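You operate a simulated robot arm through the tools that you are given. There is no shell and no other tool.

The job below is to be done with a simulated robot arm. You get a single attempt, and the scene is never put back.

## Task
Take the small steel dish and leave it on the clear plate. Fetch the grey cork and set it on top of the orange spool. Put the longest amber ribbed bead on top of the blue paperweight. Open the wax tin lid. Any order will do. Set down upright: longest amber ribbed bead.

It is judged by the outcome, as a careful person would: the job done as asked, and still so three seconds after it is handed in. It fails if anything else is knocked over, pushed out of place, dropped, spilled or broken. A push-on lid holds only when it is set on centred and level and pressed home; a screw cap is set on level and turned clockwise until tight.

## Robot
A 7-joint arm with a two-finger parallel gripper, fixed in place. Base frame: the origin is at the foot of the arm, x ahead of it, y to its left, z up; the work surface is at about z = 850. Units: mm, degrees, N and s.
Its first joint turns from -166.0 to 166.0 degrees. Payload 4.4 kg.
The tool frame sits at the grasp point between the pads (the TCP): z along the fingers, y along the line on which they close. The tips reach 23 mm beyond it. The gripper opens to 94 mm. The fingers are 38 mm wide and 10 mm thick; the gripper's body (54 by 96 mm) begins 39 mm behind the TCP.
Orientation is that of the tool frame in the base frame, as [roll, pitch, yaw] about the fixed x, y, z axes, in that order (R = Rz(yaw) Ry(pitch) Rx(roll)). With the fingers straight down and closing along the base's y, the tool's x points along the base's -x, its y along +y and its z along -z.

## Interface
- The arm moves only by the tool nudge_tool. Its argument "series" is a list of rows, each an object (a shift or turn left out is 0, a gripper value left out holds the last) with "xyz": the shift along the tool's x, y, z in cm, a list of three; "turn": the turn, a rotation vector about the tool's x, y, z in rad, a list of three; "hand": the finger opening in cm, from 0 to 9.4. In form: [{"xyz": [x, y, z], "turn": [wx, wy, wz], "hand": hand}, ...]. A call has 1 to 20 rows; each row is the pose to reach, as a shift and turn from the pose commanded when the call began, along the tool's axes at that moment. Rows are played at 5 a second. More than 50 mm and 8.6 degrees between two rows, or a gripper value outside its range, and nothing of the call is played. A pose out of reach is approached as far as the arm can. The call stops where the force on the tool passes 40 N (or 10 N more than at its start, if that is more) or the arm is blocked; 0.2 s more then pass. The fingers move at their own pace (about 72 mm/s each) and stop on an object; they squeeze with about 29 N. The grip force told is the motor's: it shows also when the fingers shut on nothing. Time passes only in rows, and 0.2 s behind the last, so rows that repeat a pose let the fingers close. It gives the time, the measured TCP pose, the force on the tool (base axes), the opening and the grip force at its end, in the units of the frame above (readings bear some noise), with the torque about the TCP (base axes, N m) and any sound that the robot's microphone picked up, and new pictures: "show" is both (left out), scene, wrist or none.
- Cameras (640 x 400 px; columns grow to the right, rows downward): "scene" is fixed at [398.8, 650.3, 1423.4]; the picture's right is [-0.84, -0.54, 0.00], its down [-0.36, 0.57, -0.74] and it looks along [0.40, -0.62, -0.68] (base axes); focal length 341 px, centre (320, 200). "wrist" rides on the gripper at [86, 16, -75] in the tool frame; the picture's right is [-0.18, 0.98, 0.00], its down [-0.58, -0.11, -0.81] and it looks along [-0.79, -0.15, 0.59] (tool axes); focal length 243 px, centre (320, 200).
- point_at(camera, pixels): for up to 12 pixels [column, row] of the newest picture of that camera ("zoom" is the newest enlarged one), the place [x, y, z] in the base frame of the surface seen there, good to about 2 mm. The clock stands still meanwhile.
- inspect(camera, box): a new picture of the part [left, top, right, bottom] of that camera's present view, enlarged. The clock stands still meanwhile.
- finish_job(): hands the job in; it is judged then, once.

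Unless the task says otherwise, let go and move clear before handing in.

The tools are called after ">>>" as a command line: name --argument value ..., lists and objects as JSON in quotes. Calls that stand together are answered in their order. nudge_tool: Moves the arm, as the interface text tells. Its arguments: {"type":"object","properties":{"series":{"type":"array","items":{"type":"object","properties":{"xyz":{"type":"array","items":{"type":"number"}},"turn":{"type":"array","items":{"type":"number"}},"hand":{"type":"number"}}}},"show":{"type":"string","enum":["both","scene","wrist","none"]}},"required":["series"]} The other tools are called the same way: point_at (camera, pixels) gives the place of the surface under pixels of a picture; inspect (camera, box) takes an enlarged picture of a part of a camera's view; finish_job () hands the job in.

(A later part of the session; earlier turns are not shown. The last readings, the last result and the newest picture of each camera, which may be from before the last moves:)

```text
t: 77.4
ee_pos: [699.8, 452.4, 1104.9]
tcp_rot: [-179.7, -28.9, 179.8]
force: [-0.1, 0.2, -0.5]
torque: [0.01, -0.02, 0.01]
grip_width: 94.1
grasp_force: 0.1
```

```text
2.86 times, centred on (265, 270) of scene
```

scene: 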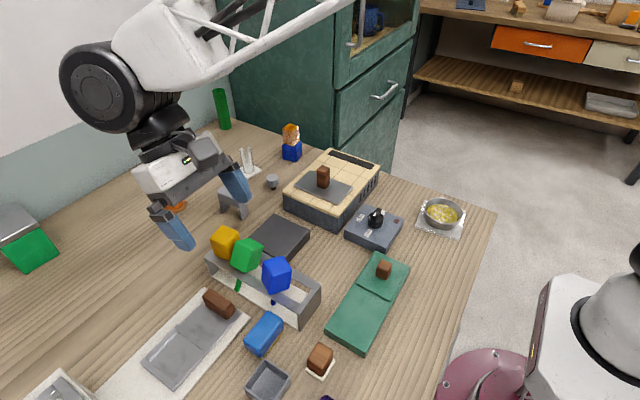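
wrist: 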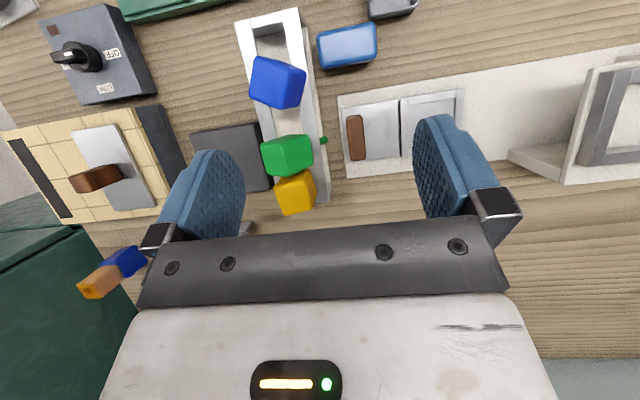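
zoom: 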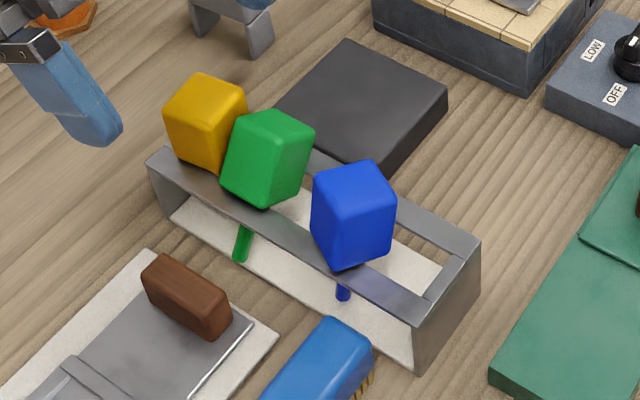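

The three coloured pieces are knobs on stems standing in the rack, and they now lean. I need to restore them; first I'll measure their present poses in detail.

>>> inspect --camera "wrist" --box '[220, 0, 350, 220]'

>>> inspect --camera "scene" --box '[200, 220, 270, 300]'

>>> inspect --camera "scene" --box '[250, 240, 330, 330]'

>>> point_at --camera "scene" --pixels '[[276, 265], [276, 282], [264, 272], [287, 275], [272, 302], [247, 246], [247, 262], [238, 287], [226, 234], [226, 250], [318, 285], [215, 255]]'

```text
1.82 times, centred on (285, 110) of wrist
```

zoom: 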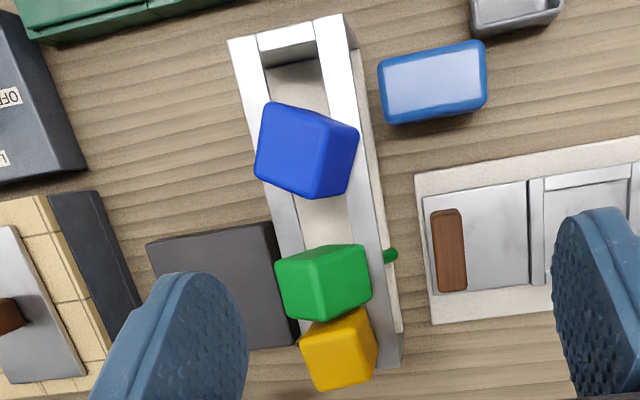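

```text
5.00 times, centred on (235, 260) of scene
```

zoom: 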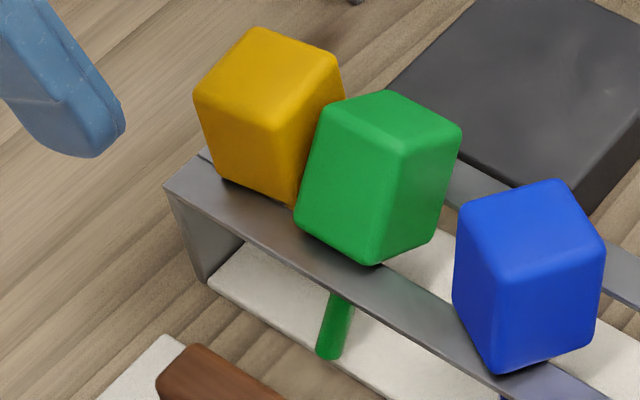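

```text
4.44 times, centred on (290, 285) of scene
```

zoom: 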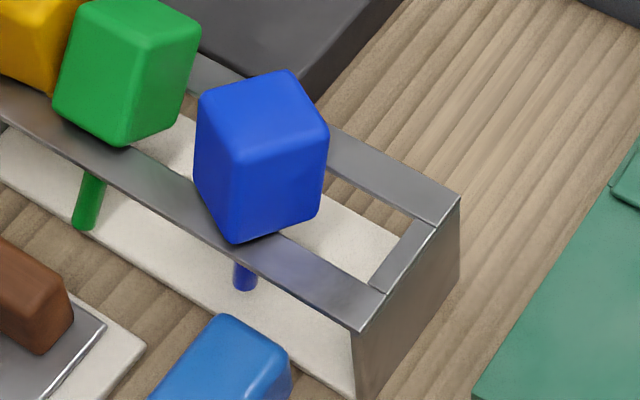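

```text
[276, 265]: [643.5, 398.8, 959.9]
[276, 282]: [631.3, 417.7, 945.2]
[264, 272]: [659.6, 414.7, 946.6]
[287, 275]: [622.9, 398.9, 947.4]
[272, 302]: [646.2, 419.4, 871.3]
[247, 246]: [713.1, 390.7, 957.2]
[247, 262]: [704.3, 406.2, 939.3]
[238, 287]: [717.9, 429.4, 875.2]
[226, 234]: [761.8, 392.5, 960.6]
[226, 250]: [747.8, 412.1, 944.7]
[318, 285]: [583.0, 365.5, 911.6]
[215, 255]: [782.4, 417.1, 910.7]
```

The rails are at z≈911 and the knobs originally stood upright at about x=616, 682, 749 with y≈395. I'll look closely at each to plan putting them back, starting with blue.

>>> inspect --camera "wrist" --box '[240, 40, 320, 120]'

>>> point_at --camera "wrist" --pixels '[[258, 60], [275, 55], [302, 72], [285, 75], [255, 80], [270, 85], [290, 100], [262, 70], [280, 65]]'

>>> inspect --camera "wrist" --box '[250, 120, 340, 225]'

>>> point_at --camera "wrist" --pixels '[[285, 140], [265, 148], [305, 140], [270, 165], [308, 160], [290, 172], [280, 180], [310, 175], [285, 205], [310, 205], [322, 140]]'

```text
5.00 times, centred on (280, 80) of wrist
```

zoom: 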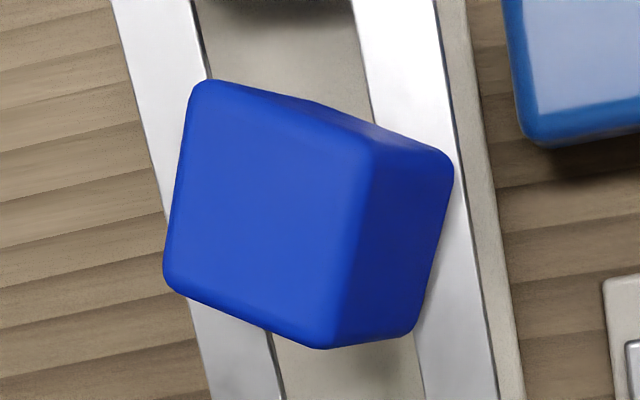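

```text
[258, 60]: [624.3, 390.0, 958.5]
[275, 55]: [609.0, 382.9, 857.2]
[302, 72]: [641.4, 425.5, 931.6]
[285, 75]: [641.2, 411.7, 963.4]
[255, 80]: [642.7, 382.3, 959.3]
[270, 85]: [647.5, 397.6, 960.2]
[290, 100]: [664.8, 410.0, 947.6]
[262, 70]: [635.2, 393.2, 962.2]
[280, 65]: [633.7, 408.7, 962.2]
```

```text
3.81 times, centred on (295, 172) of wrist
```

zoom: 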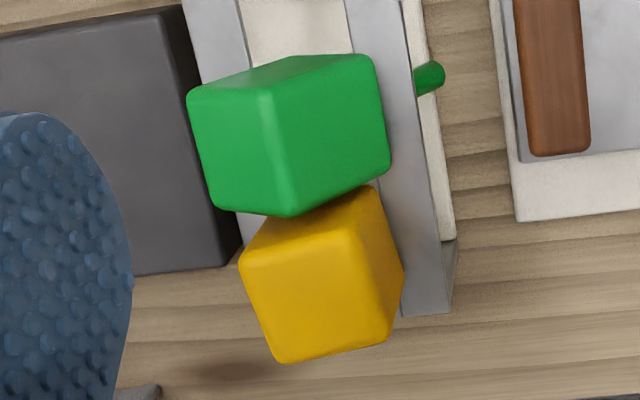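

```text
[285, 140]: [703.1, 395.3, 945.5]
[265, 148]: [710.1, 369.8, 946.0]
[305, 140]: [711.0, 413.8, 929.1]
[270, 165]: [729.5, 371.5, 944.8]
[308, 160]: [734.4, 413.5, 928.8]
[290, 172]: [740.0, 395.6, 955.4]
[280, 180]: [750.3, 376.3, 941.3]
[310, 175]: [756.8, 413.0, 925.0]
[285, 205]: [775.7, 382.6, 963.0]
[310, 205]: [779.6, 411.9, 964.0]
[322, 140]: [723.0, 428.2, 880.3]
```

Blue is nearly upright but shifted and turned; green leans strongly with its stem poking toward +y. I'll sample more points on green and yellow to fix their poses.

>>> inspect --camera "wrist" --box '[250, 120, 340, 225]'

>>> point_at --camera "zoom" --pixels '[[205, 100], [225, 150], [225, 195], [250, 110], [262, 160], [280, 205], [290, 90], [300, 150], [310, 195], [340, 75], [350, 130], [375, 165]]'

>>> point_at --camera "zoom" --pixels '[[255, 270], [290, 300], [340, 260], [290, 350], [340, 335], [360, 210], [385, 270], [380, 330], [310, 240], [370, 245], [430, 80], [405, 120]]'

```text
3.81 times, centred on (295, 172) of wrist
```

zoom: 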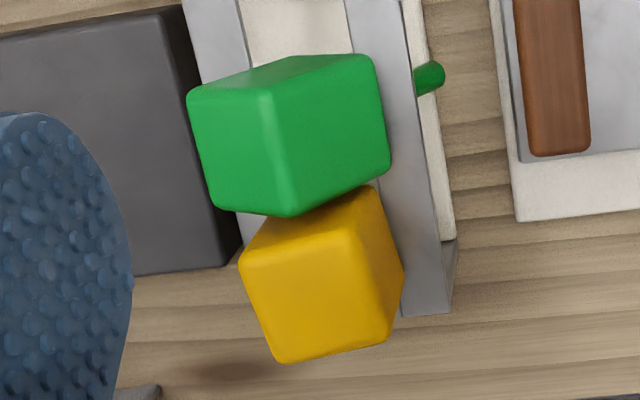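

```text
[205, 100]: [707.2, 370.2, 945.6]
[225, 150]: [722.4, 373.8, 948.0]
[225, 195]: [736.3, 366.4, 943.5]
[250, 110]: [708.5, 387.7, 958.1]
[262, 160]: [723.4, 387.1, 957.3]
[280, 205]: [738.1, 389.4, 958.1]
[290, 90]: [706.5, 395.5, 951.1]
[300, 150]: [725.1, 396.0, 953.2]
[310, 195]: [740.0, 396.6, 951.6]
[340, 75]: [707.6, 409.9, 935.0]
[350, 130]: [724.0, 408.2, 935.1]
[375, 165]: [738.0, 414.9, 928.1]
```

```text
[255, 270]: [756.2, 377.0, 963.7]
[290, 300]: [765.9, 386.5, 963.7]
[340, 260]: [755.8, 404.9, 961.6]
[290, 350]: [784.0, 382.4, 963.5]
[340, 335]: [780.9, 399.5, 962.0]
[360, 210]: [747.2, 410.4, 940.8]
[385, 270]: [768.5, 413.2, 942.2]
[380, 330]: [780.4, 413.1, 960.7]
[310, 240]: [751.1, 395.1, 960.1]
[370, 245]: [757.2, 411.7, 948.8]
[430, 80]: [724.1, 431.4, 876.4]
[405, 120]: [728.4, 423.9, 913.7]
```

Yellow stands upright but shifted to x≈766; green leans about 36° at x≈722; blue is near (641,397), turned about -22°. I'll level the tool and come over blue first.

>>> nudge_tool --series '[{"xyz": [0.8, -1.4, 1.7], "turn": [0, -0.126, 0], "hand": 7.5}, {"xyz": [1.5, -2.8, 3.4], "turn": [0, -0.252, 0]}, {"xyz": [2.3, -4.2, 5.1], "turn": [0, -0.378, 0]}, {"xyz": [3.0, -5.5, 6.0], "turn": [0, -0.504, 0]}]' --show "none"

>>> nudge_tool --series '[{"turn": [0, 0, 0.13]}, {"turn": [0, 0, 0.26]}, {"turn": [0, 0, 0.384]}]'

>>> inspect --camera "scene" --box '[200, 200, 340, 320]'

```text
t: 78.4
ee_pos: [643.0, 397.0, 1068.1]
tcp_rot: [-179.7, 0.1, 180.0]
force: [0.1, -0.1, -0.6]
torque: [0.02, 0.0, -0.01]
grip_width: 75.1
grasp_force: 0.1
```

```text
t: 79.2
ee_pos: [643.7, 397.2, 1067.8]
tcp_rot: [-179.8, 0.1, 157.8]
force: [0.2, 0.1, 0.2]
torque: [-0.01, 0.0, 0.02]
grip_width: 75.3
grasp_force: 0.0
```

scene: 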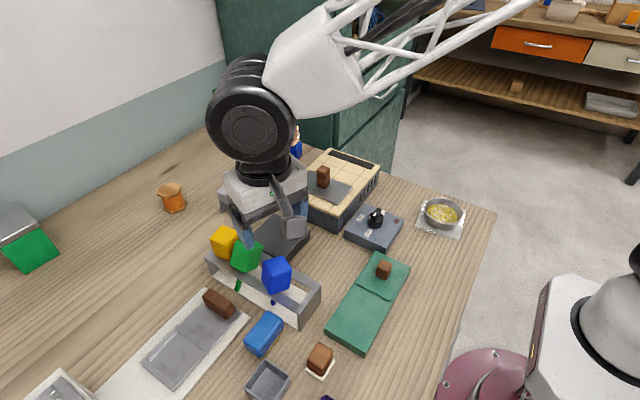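
wrist: 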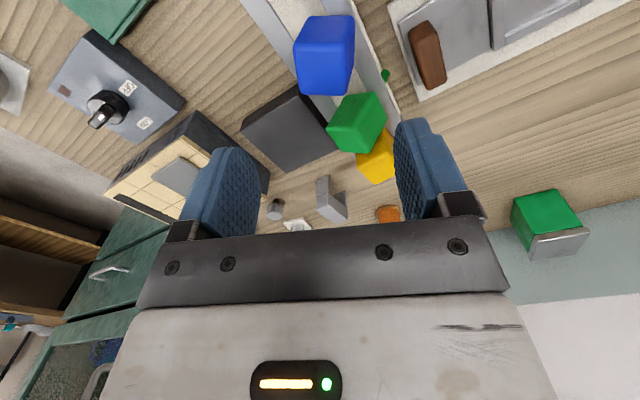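

```text
3.33 times, centred on (270, 260) of scene
```

zoom: 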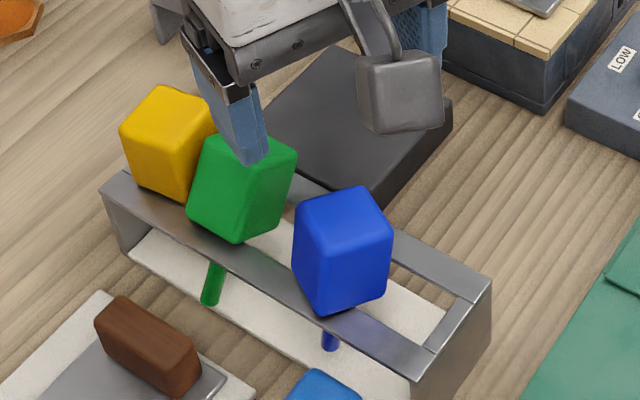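

Blue appears at (325,55) with edges roughly aligned to the fingers. I'll refine its top-face position from this view.

>>> inspect --camera "wrist" --box '[280, 0, 370, 110]'

>>> point_at --camera "zoom" --pixels '[[290, 90], [380, 90], [300, 180], [390, 170], [340, 130], [300, 260], [380, 250], [420, 130], [425, 220], [275, 140], [340, 80], [340, 180]]'

```text
3.64 times, centred on (325, 55) of wrist
```

zoom: 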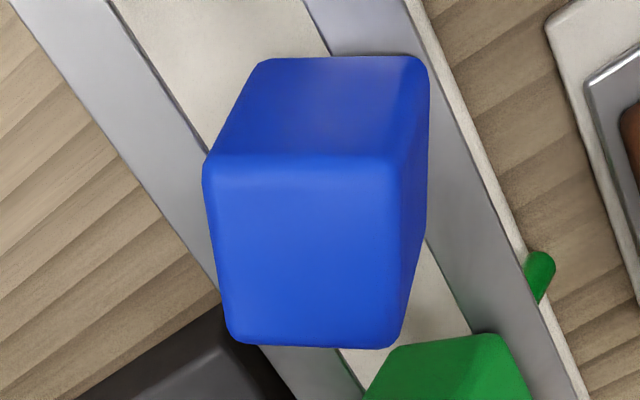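

```text
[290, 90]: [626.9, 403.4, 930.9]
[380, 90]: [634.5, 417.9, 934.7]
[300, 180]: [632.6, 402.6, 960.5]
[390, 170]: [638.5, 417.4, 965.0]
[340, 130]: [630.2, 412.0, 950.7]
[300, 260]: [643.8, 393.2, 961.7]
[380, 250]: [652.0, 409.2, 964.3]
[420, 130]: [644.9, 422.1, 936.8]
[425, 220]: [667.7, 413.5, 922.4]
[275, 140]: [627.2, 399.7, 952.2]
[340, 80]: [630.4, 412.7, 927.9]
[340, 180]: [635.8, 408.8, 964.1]
```

Blue's top centre is about (643,396) with a slightly larger turn. I'll lower over it with a small extra turn, fingertips staying above the rails at z≈920.

>>> nudge_tool --series '[{"xyz": [-0.06, 0.24, 3], "turn": [0, 0, 0.1]}, {"xyz": [-0.06, 0.24, 6], "turn": [0, 0, 0.1]}, {"xyz": [-0.06, 0.24, 9], "turn": [0, 0, 0.1]}, {"xyz": [-0.06, 0.24, 11], "turn": [0, 0, 0.1]}, {"xyz": [-0.06, 0.24, 12.4], "turn": [0, 0, 0.1]}]' --show "wrist"

>>> inspect --camera "scene" --box '[200, 200, 340, 320]'

```text
t: 80.4
ee_pos: [644.8, 398.1, 945.5]
tcp_rot: [-179.8, 0.1, 152.1]
force: [-0.1, 0.3, 0.7]
torque: [-0.03, 0.02, -0.01]
grip_width: 75.2
grasp_force: 0.0
```

wrist: 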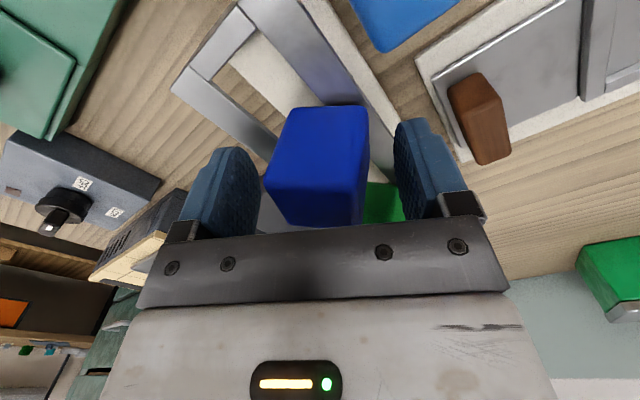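

```text
3.33 times, centred on (270, 260) of scene
```

zoom: 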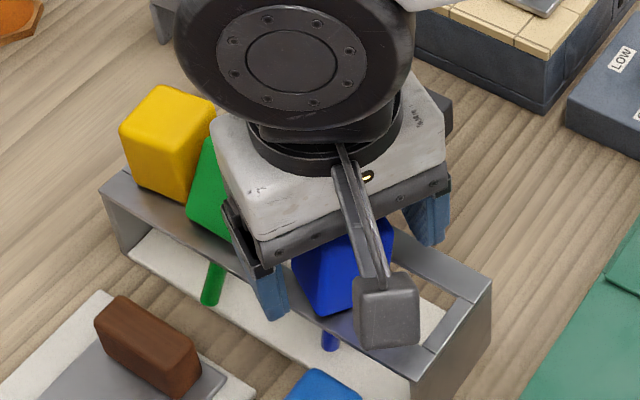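

The blue knob sits between the fingers without contact. I'll close on it.

>>> nudge_tool --series '[{"hand": 6}, {"hand": 5}, {"hand": 4}, {"hand": 3.4}, {"hand": 3.4}]' --show "wrist"

```text
t: 81.6
ee_pos: [645.8, 399.2, 945.7]
tcp_rot: [-179.8, 0.1, 152.2]
force: [1.1, 20.1, 3.0]
torque: [0.61, -0.07, 0.26]
grip_width: 47.0
grasp_force: 29.2
```

wrist: 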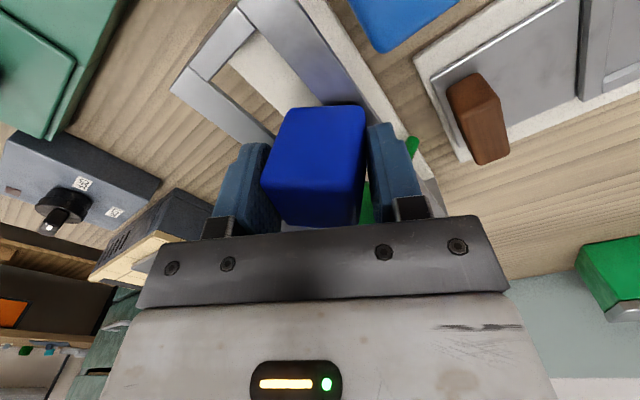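

The knob is gripped (47 mm) but its stem presses on the rail (20 N sideways). I'll lift gently to free it.

>>> nudge_tool --series '[{"xyz": [0, -0.2, -0.4]}, {"xyz": [0, -0.4, -0.9]}, {"xyz": [0, -0.4, -1.5]}, {"xyz": [0, -0.4, -2.0]}]' --show "wrist"

>>> inspect --camera "scene" --box '[200, 200, 340, 320]'

```text
t: 82.2
ee_pos: [643.9, 396.0, 951.9]
tcp_rot: [-179.8, 0.1, 152.2]
force: [6.1, 17.4, -5.4]
torque: [0.49, -0.24, 0.33]
grip_width: 49.3
grasp_force: 29.3
stopped in row 3: the force on the tool passed its limit at 42 N (the readings are from after the stop); the commanded pose is now the measured one
```

wrist: 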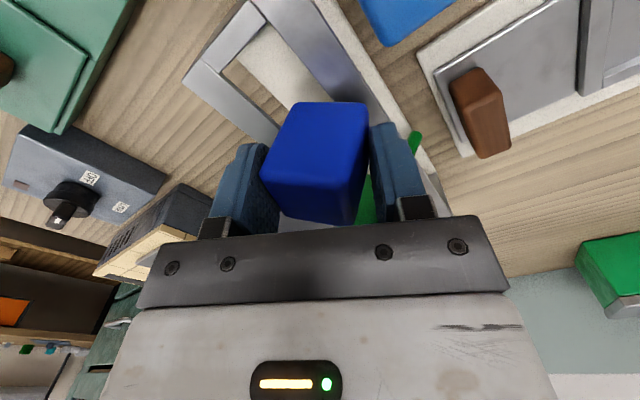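

```text
3.33 times, centred on (270, 260) of scene
```

zoom: 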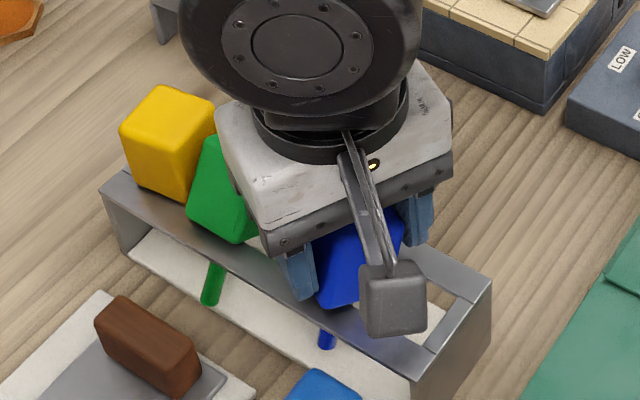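

The lift met resistance (42 N), so something catches. I'll pause and measure the rack's rails and gap to understand how the knob sits.

>>> point_at --camera "scene" --pixels '[[298, 312], [302, 303], [300, 304], [309, 291], [312, 287], [321, 285], [295, 305], [305, 298], [296, 300], [285, 300], [290, 310], [303, 318]]'

>>> inspect --camera "scene" --box '[250, 250, 330, 330]'

>>> inspect --camera "wrist" --box '[180, 0, 440, 230]'

```text
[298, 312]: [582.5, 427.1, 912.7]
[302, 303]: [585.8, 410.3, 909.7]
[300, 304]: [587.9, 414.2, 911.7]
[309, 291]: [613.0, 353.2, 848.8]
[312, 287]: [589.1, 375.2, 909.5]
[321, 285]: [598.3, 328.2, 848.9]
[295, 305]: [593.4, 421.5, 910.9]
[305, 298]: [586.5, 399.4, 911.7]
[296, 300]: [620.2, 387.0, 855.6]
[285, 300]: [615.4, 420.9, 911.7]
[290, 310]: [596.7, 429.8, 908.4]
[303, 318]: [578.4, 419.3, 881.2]
```

```text
5.00 times, centred on (290, 290) of scene
```

zoom: 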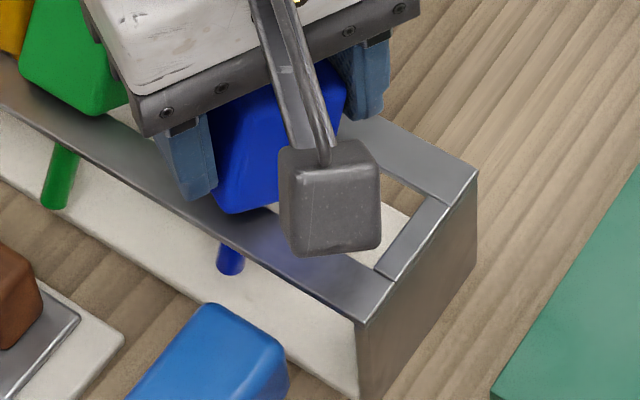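

```text
1.74 times, centred on (310, 115) of wrist
```

zoom: 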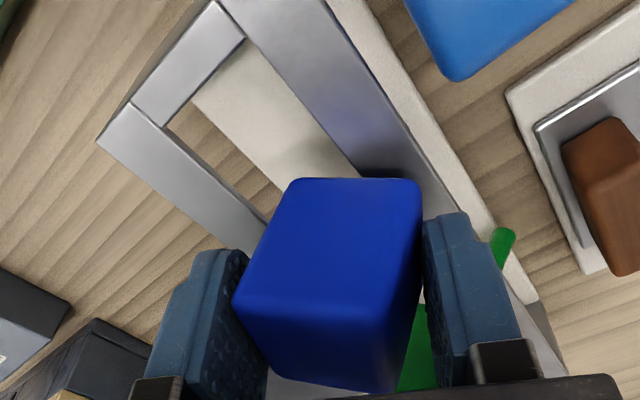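

The rails' gap is about y 381–411, and blue's lower edge has dropped into it against the far rail, so my shift toward -y was wrong. I'll ease toward +y to relieve the side force, then check.

>>> nudge_tool --series '[{"xyz": [0.1, 0.18, 0]}, {"xyz": [0.19, 0.35, 0]}, {"xyz": [0.24, 0.44, 0]}]' --show "none"

```text
t: 83.0
ee_pos: [642.1, 400.0, 950.4]
tcp_rot: [-179.8, 0.0, 152.3]
force: [2.6, 5.6, 1.3]
torque: [0.16, -0.11, 0.08]
grip_width: 44.1
grasp_force: 29.6
```

Side force dropped to 5.6 N and the grip closed to 44 mm as the knob straightens. I'll nudge a little more and lift.

>>> nudge_tool --series '[{"xyz": [0.07, 0.13, 0]}, {"xyz": [0.07, 0.13, -0.4]}, {"xyz": [0.07, 0.13, -0.8]}, {"xyz": [0.07, 0.13, -1.2]}, {"xyz": [0.07, 0.13, -1.6]}]' --show "wrist"

>>> inspect --camera "scene" --box '[200, 200, 340, 320]'

```text
t: 84.2
ee_pos: [642.6, 401.8, 967.8]
tcp_rot: [-179.7, 0.2, 152.2]
force: [0.0, 0.2, -0.2]
torque: [0.0, -0.02, -0.01]
grip_width: 39.0
grasp_force: 28.5
```

wrist: 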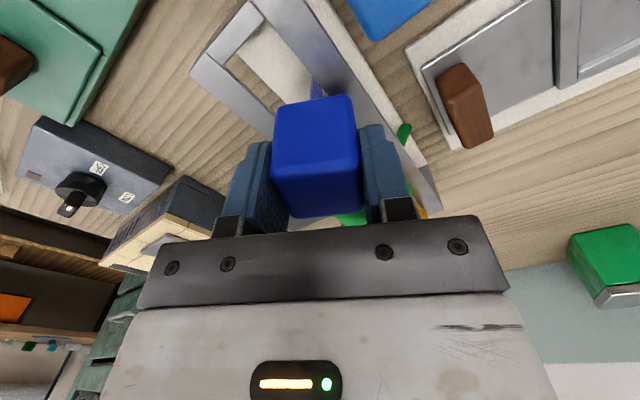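

```text
3.33 times, centred on (270, 260) of scene
```

zoom: 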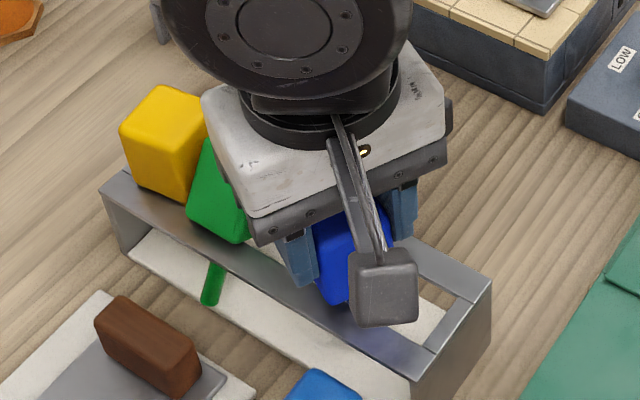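

Blue came free: forces are zero and it is flush in the pads (39 mm). I'll turn it back square and carry it toward its original spot at (616,396).

>>> nudge_tool --series '[{"xyz": [0, 0, -0.8]}, {"xyz": [0.4, -0.5, -0.8], "turn": [0, 0, -0.12]}, {"xyz": [0.8, -0.8, -0.8], "turn": [0, 0, -0.24]}, {"xyz": [1.3, -1.2, -0.8], "turn": [0, 0, -0.36]}, {"xyz": [1.8, -1.5, -0.8], "turn": [0, 0, -0.485]}, {"xyz": [2.08, -1.75, -0.8], "turn": [0, 0, -0.485]}]'

>>> inspect --camera "scene" --box '[220, 200, 340, 320]'

>>> inspect --camera "wrist" --box '[220, 60, 420, 230]'

```text
t: 85.6
ee_pos: [617.3, 396.7, 975.2]
tcp_rot: [-179.7, 0.0, -179.8]
force: [-0.4, 0.9, -0.6]
torque: [0.02, 0.01, -0.03]
grip_width: 39.2
grasp_force: 29.5
```

scene: 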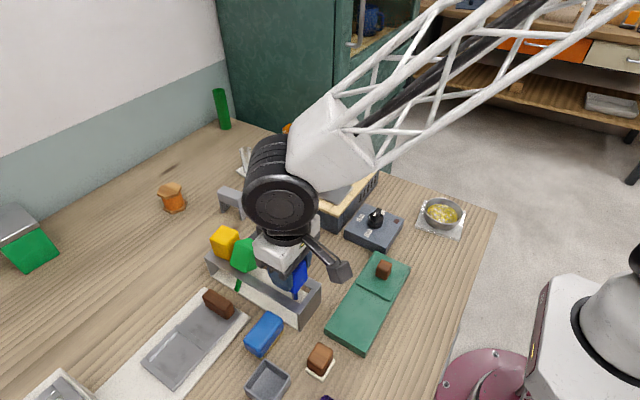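
wrist: 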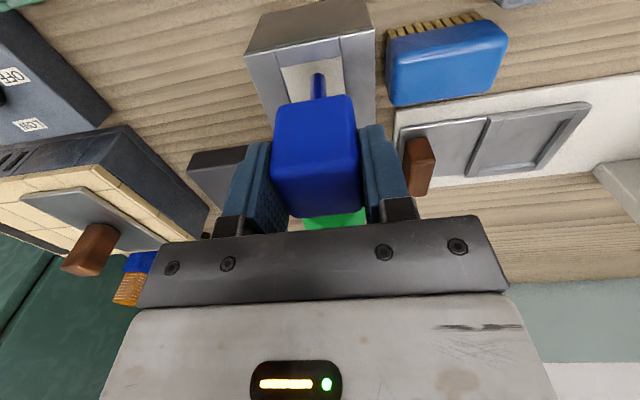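

```text
3.33 times, centred on (280, 260) of scene
```

zoom: 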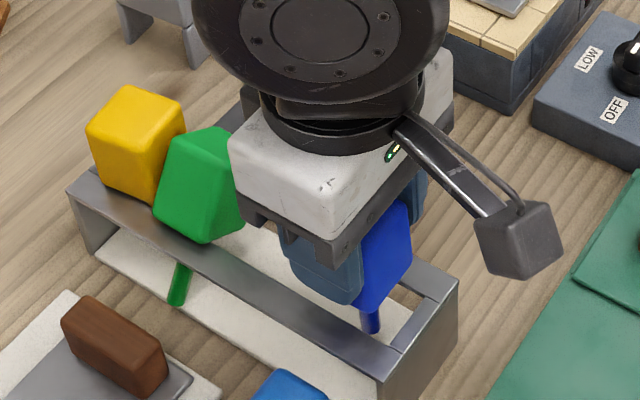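

```text
2.35 times, centred on (320, 145) of wrist
```

zoom: 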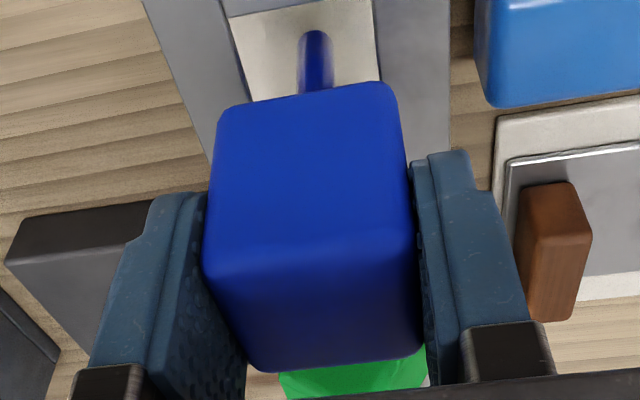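

Held blue now leans along x: its stem points toward -x (seen at the top of the wrist view). I'll measure the lean.

>>> point_at --camera "zoom" --pixels '[[315, 45], [315, 80], [240, 120], [380, 110], [310, 150], [310, 220], [230, 240], [400, 230], [310, 300], [310, 345], [240, 340], [410, 330]]'

```text
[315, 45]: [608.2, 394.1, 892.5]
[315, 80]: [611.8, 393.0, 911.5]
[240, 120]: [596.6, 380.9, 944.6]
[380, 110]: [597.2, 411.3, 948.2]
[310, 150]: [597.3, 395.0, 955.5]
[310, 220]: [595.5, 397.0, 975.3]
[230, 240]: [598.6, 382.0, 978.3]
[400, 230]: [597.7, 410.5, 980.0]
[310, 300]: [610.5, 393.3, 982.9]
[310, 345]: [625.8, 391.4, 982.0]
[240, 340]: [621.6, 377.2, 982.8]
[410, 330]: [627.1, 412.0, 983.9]
```

Blue is in fact upright: its -x face is vertical at x≈597, the top is flat at z≈983, and it is centred at (617,396). I'll lower it 20 mm onto the rails.

>>> nudge_tool --series '[{"xyz": [0, 0, 0.6]}, {"xyz": [0, 0, 1.2]}, {"xyz": [0, 0, 1.7]}, {"xyz": [0, 0, 1.9]}]' --show "none"

```text
t: 86.6
ee_pos: [617.6, 395.1, 956.8]
tcp_rot: [-179.7, 0.0, 180.0]
force: [-0.1, 0.0, -0.7]
torque: [-0.01, 0.01, 0.0]
grip_width: 39.3
grasp_force: 29.0
```

>>> nudge_tool --series '[{"xyz": [0, 0, 0.1]}, {"xyz": [0, 0, 0.2]}, {"xyz": [0, 0, 0.25]}]' --show "none"

```text
t: 87.4
ee_pos: [615.7, 397.0, 953.9]
tcp_rot: [-179.7, 0.1, -179.9]
force: [-5.3, -3.7, 16.2]
torque: [0.11, -0.05, 0.02]
grip_width: 39.2
grasp_force: 28.8
```

Contact at 16 N shows blue seated on the rails. I'll release and rise straight up.

>>> nudge_tool --series '[{"xyz": [0, 0, -0.05], "hand": 4.2}, {"xyz": [0, 0, -0.05], "hand": 5}, {"xyz": [0, 0, -0.05], "hand": 6}, {"xyz": [0, 0, -0.05], "hand": 6.5}, {"xyz": [0, 0, -1.5]}, {"xyz": [0, 0, -4.5]}, {"xyz": [0, 0, -8]}, {"xyz": [0, 0, -11]}]'

>>> inspect --camera "scene" --box '[200, 210, 330, 330]'

```text
t: 89.2
ee_pos: [616.0, 395.7, 1063.2]
tcp_rot: [-179.8, -0.1, 180.0]
force: [0.2, -0.3, -0.1]
torque: [0.01, -0.01, -0.01]
grip_width: 65.0
grasp_force: 0.1
```

scene: 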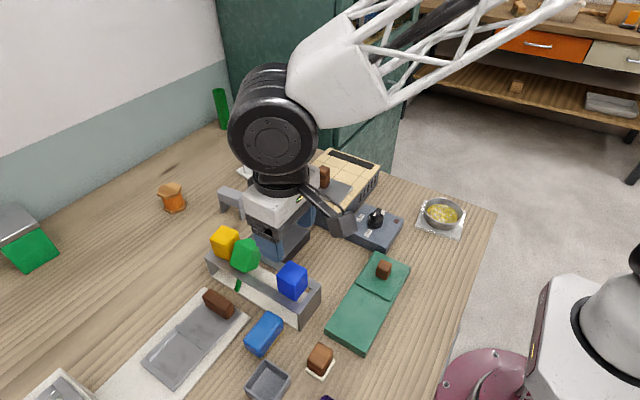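
wrist: 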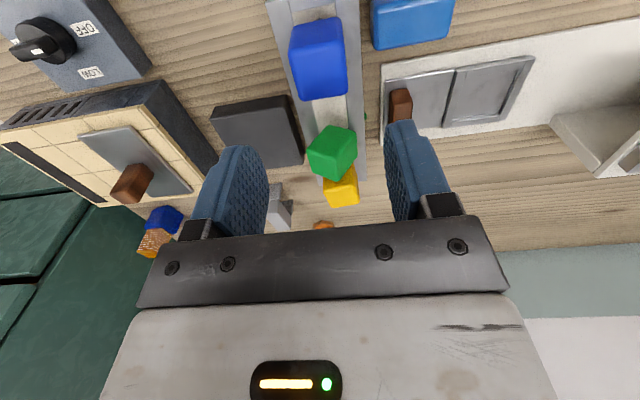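

```text
3.33 times, centred on (265, 270) of scene
```

zoom: 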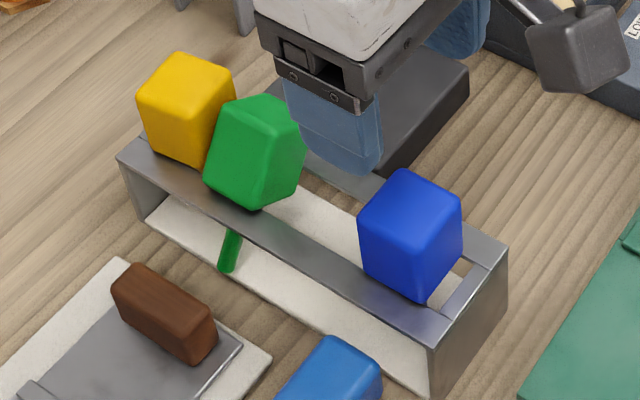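

Blue is back upright in place. Next is green; I'll re-measure it and yellow from here.

>>> inspect --camera "wrist" --box '[290, 110, 380, 215]'

>>> point_at --camera "zoom" --pixels '[[250, 100], [290, 120], [340, 140], [310, 170], [260, 160], [220, 130], [240, 190], [300, 220], [340, 180], [370, 120], [320, 90], [370, 160]]'

>>> point_at --camera "zoom" --pixels '[[320, 250], [380, 240], [300, 300], [400, 290], [340, 280], [330, 330], [400, 330], [395, 220]]'

```text
3.81 times, centred on (335, 162) of wrist
```

zoom: 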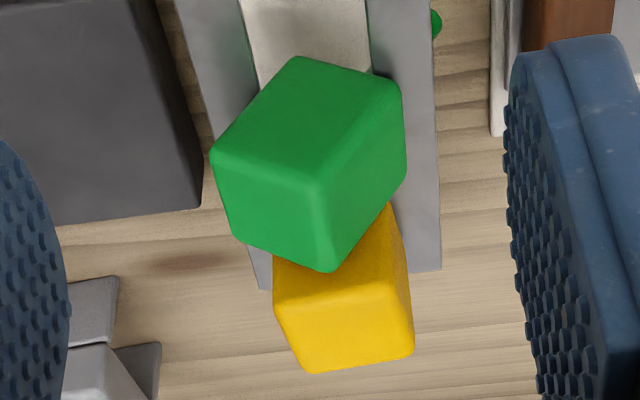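

```text
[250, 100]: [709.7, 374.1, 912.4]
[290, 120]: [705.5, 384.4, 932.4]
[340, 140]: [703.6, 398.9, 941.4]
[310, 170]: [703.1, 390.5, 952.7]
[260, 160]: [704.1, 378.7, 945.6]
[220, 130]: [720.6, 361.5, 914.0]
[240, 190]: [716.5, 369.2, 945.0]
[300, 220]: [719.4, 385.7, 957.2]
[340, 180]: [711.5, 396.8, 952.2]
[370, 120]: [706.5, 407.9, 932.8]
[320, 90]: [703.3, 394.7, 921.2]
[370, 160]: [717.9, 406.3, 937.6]
```

```text
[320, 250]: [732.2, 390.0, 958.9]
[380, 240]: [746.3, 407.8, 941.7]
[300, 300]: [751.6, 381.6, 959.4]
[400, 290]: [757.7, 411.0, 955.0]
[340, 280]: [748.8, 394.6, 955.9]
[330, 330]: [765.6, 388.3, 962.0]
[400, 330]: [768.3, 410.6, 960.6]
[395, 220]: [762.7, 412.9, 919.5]
```

Green's head is wedged corner-down in the gap with its stem under the near rail. Squeezing along y and lifting gently should rotate it upright. I'll move over it at (722,390).

>>> nudge_tool --series '[{"xyz": [-3.5, -0.2, 0], "hand": 8.2}, {"xyz": [-7, -0.4, 0]}, {"xyz": [-10.6, -0.5, 0]}, {"xyz": [-10.6, -0.5, 4]}, {"xyz": [-10.6, -0.5, 8]}, {"xyz": [-10.6, -0.5, 10.5]}]'

>>> inspect --camera "scene" --box '[190, 200, 320, 320]'

```text
t: 90.6
ee_pos: [720.5, 391.7, 958.3]
tcp_rot: [-179.6, 0.0, 180.0]
force: [-0.4, 0.2, -0.1]
torque: [-0.01, 0.01, 0.03]
grip_width: 81.9
grasp_force: 0.0
```

scene: 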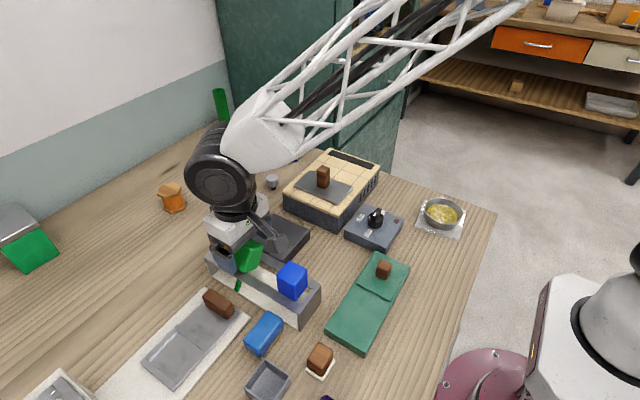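
wrist: 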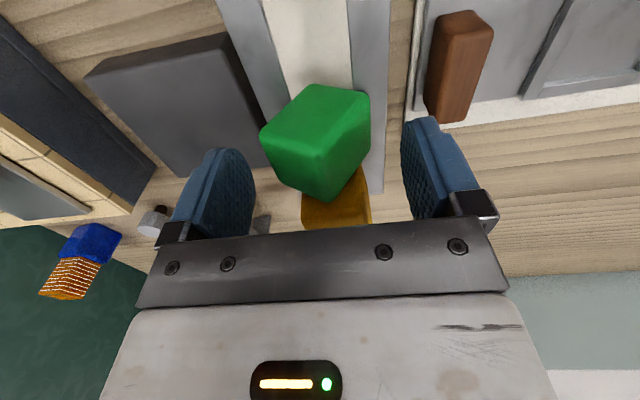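

```text
3.33 times, centred on (255, 260) of scene
```

zoom: 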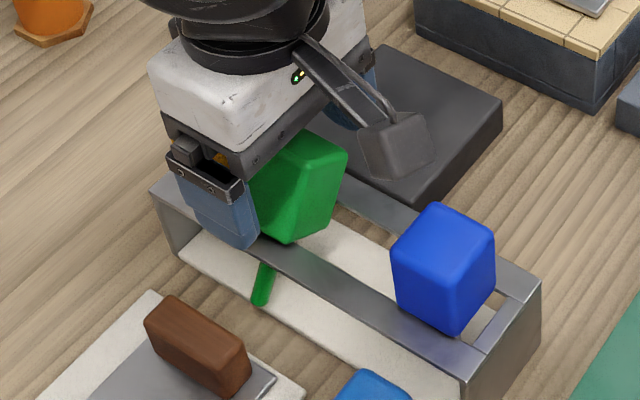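

Clear so far. I'll lower the last 20 mm and squeeze slowly.

>>> nudge_tool --series '[{"xyz": [0, 0, 1]}, {"xyz": [0, 0, 2.0]}, {"xyz": [0, 0, 2.0], "hand": 7}, {"xyz": [0, 0, 2.0], "hand": 6.2}, {"xyz": [0, 0, 2.0], "hand": 5.6}, {"xyz": [0, 0, 2.0], "hand": 5.0}, {"xyz": [0, 0, 2.0], "hand": 4.5}]'

>>> inspect --camera "scene" --box '[190, 200, 320, 320]'

```text
t: 92.2
ee_pos: [722.8, 391.4, 939.1]
tcp_rot: [-179.7, 0.0, 180.0]
force: [0.1, 1.0, 0.3]
torque: [0.0, 0.0, -0.03]
grip_width: 59.4
grasp_force: 28.7
```

scene: 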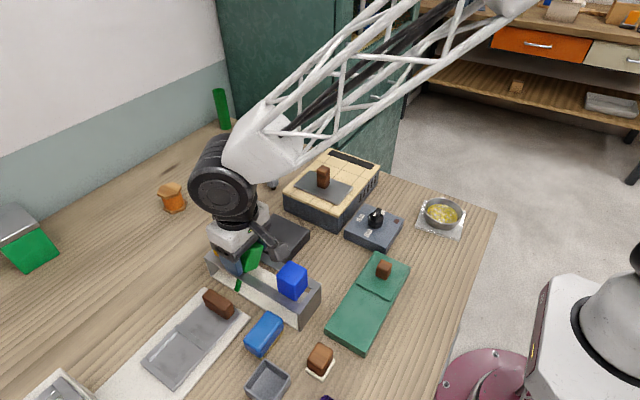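
wrist: 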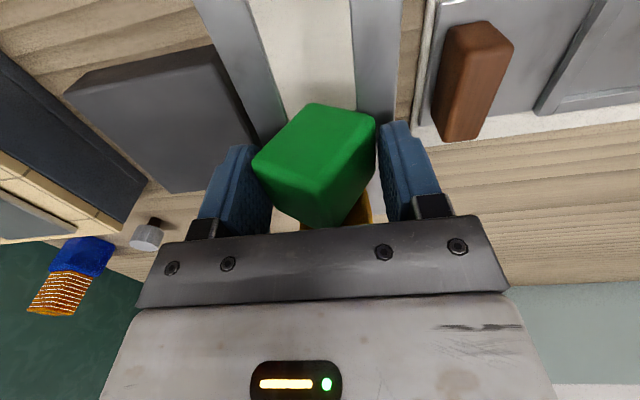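

```text
3.33 times, centred on (255, 260) of scene
```

zoom: 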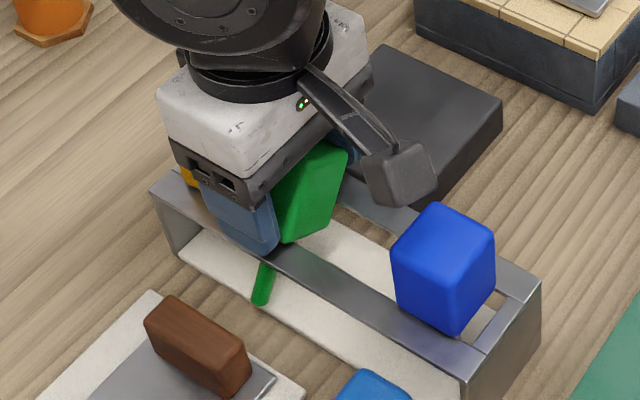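

The fingers hold the leaning green head at 59 mm. I'll lift a few millimetres and watch whether it straightens.

>>> nudge_tool --series '[{"xyz": [0, 0, -0.3]}, {"xyz": [0, 0, -0.6]}, {"xyz": [0, 0, -0.6]}]' --show "none"

```text
t: 93.0
ee_pos: [722.4, 390.1, 945.9]
tcp_rot: [-179.8, -0.1, -180.0]
force: [-2.5, -3.5, -4.1]
torque: [-0.23, 0.07, 0.05]
grip_width: 58.6
grasp_force: 29.4
```

>>> nudge_tool --series '[{"xyz": [0, 0, -0.4]}, {"xyz": [0, 0, -0.8]}, {"xyz": [0, 0, -1.2]}, {"xyz": [0, 0, -1.2]}]' --show "both"

>>> inspect --camera "scene" --box '[190, 200, 320, 320]'

```text
t: 94.0
ee_pos: [724.8, 390.8, 957.5]
tcp_rot: [-179.7, 0.1, 180.0]
force: [-0.2, 1.2, 0.1]
torque: [0.05, 0.0, 0.0]
grip_width: 46.1
grasp_force: 1.2
```

scene: 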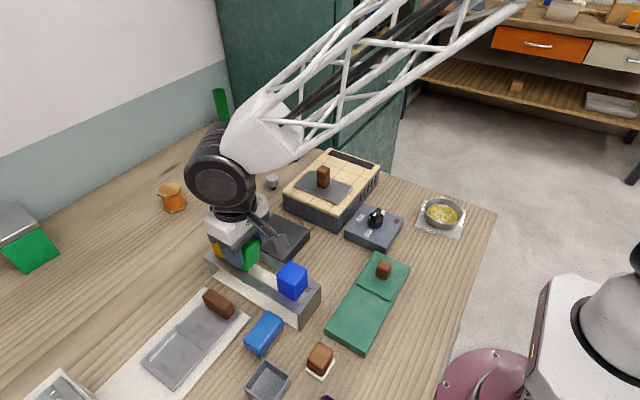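
wrist: 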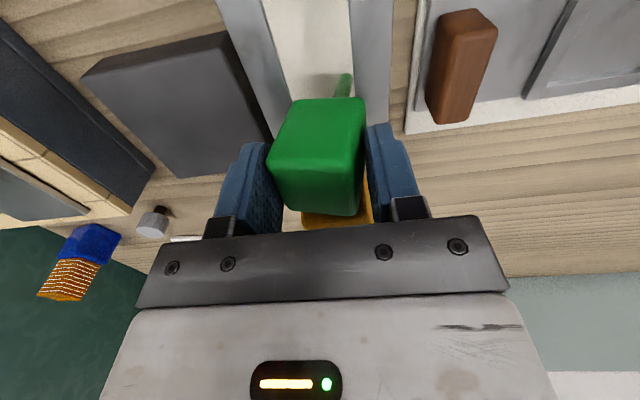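

```text
3.33 times, centred on (255, 260) of scene
```

zoom: 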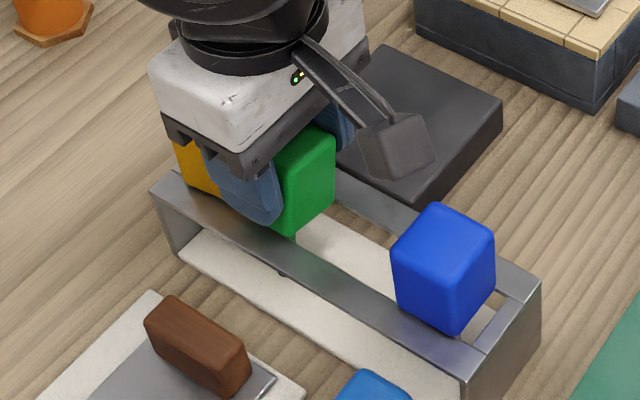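

Green swung nearly upright between the pads. I'll close fully to take a firm grip, then check.

>>> nudge_tool --series '[{"hand": 4.0}, {"hand": 3.4}, {"hand": 3.4}]' --show "wrist"

>>> inspect --camera "wrist" --box '[220, 60, 420, 230]'

>>> point_at --camera "zoom" --pixels '[[240, 200], [330, 190], [300, 250], [350, 240], [300, 160], [360, 150], [250, 250], [310, 340], [340, 300], [370, 60], [260, 300], [350, 330]]'

```text
t: 94.8
ee_pos: [722.3, 391.5, 957.0]
tcp_rot: [-179.8, -0.1, 179.9]
force: [1.6, 7.1, 1.7]
torque: [0.29, -0.09, 0.0]
grip_width: 44.8
grasp_force: 29.1
```

wrist: 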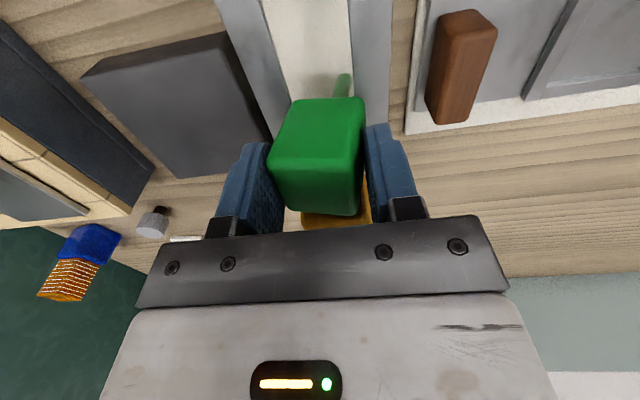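

```text
2.35 times, centred on (320, 145) of wrist
```

zoom: 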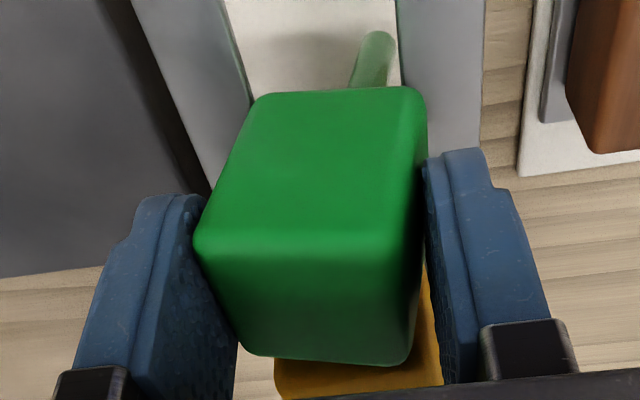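

```text
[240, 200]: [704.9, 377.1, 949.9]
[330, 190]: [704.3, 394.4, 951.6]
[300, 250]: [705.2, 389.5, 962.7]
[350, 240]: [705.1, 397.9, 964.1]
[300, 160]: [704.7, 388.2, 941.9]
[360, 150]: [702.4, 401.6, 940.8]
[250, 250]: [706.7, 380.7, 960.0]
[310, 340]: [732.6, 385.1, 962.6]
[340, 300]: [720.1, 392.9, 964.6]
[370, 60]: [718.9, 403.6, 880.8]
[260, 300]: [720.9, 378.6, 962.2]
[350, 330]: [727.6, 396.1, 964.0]
```

Still slightly tilted (44.8 mm, 7 N sideways), like blue was. I'll shift +y a few millimetres while lifting.

>>> nudge_tool --series '[{"xyz": [0, 0.25, 0]}, {"xyz": [0, 0.45, 0]}, {"xyz": [0, 0.55, -0.4]}, {"xyz": [0, 0.55, -0.9]}, {"xyz": [0, 0.55, -1.4]}, {"xyz": [0, 0.55, -1.8]}]' --show "wrist"

>>> inspect --camera "wrist" --box '[220, 60, 420, 230]'

>>> point_at --camera "zoom" --pixels '[[260, 150], [380, 140], [310, 200], [260, 210], [390, 210], [310, 310], [250, 320], [390, 310], [320, 60], [320, 345]]'

```text
t: 96.2
ee_pos: [722.3, 396.9, 973.5]
tcp_rot: [-179.6, 0.0, 180.0]
force: [-0.5, 0.0, -0.5]
torque: [0.01, 0.02, 0.0]
grip_width: 40.7
grasp_force: 29.1
```

wrist: 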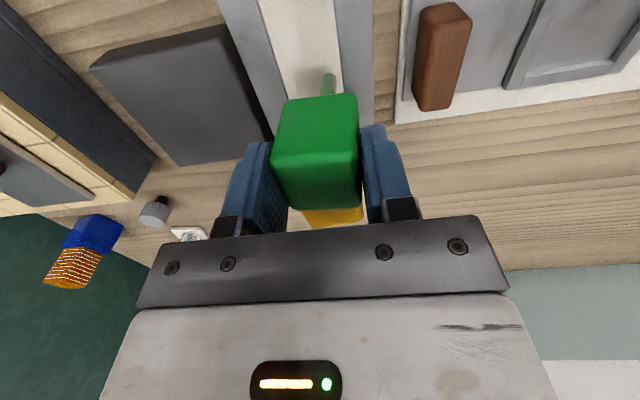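

```text
2.35 times, centred on (320, 145) of wrist
```

zoom: 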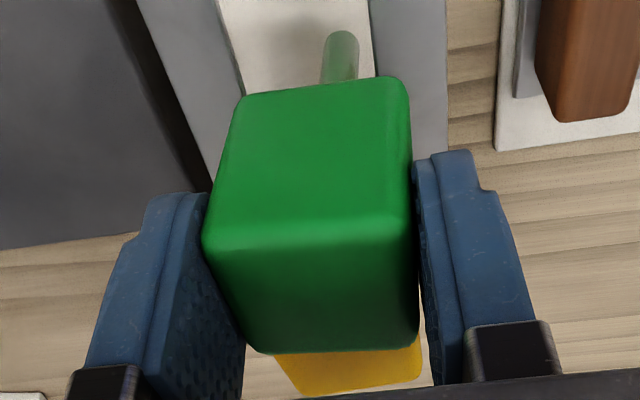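

```text
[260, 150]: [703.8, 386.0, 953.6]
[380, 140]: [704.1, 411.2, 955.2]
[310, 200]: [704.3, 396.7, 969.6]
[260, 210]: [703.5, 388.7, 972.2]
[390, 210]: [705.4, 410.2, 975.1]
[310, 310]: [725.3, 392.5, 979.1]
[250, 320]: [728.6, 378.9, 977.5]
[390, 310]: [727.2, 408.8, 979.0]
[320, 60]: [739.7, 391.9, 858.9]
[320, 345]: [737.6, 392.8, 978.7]
```

Green is upright and free, centred at (723.5,396). I'll slide it 41 mm toward -x to its original spot, then lower it.

>>> nudge_tool --series '[{"xyz": [0, 0, -0.4]}, {"xyz": [1.4, 0, -0.5]}, {"xyz": [2.8, 0, -0.5]}, {"xyz": [4.1, 0, -0.5]}, {"xyz": [4.1, 0, 0]}, {"xyz": [4.1, 0, 0.7]}, {"xyz": [4.1, 0, 1.3]}]' --show "wrist"

>>> inspect --camera "scene" --box '[190, 200, 320, 320]'

```text
t: 97.8
ee_pos: [681.0, 396.6, 961.9]
tcp_rot: [-179.7, -0.1, -180.0]
force: [0.0, -0.1, -0.6]
torque: [0.01, 0.02, -0.01]
grip_width: 40.0
grasp_force: 28.9
```

wrist: 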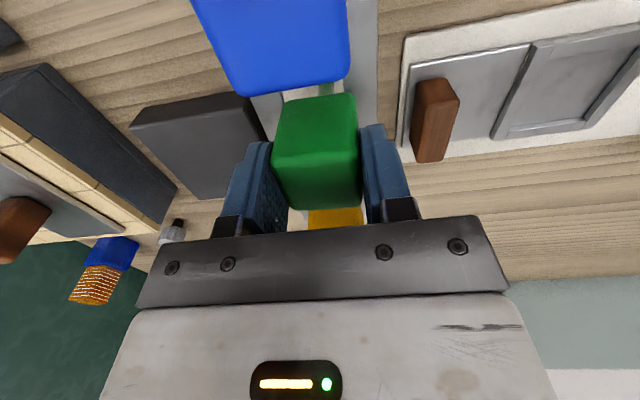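

```text
3.33 times, centred on (255, 260) of scene
```

zoom: 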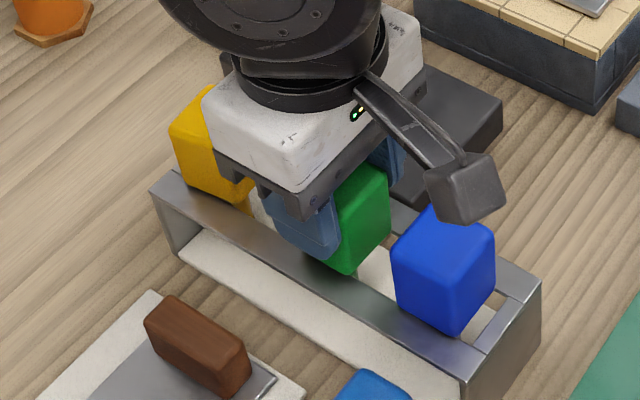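

Just above the rails. I'll lower the final millimetres to contact.

>>> nudge_tool --series '[{"xyz": [0, 0, 0.2]}, {"xyz": [0, 0, 0.35]}, {"xyz": [0, 0, 0.45]}]' --show "none"

```text
t: 98.6
ee_pos: [682.0, 396.3, 957.4]
tcp_rot: [-179.6, 0.0, 179.9]
force: [-1.1, 1.8, 1.8]
torque: [0.14, 0.07, -0.02]
grip_width: 39.6
grasp_force: 29.5
```

>>> nudge_tool --series '[{"xyz": [0, 0, 0.1]}, {"xyz": [0, 0, 0.18]}]' --show "none"

```text
t: 99.2
ee_pos: [681.2, 397.2, 957.8]
tcp_rot: [-179.8, 0.1, 180.0]
force: [-6.3, -1.4, 27.2]
torque: [0.37, 0.39, 0.13]
grip_width: 39.6
grasp_force: 28.9
```

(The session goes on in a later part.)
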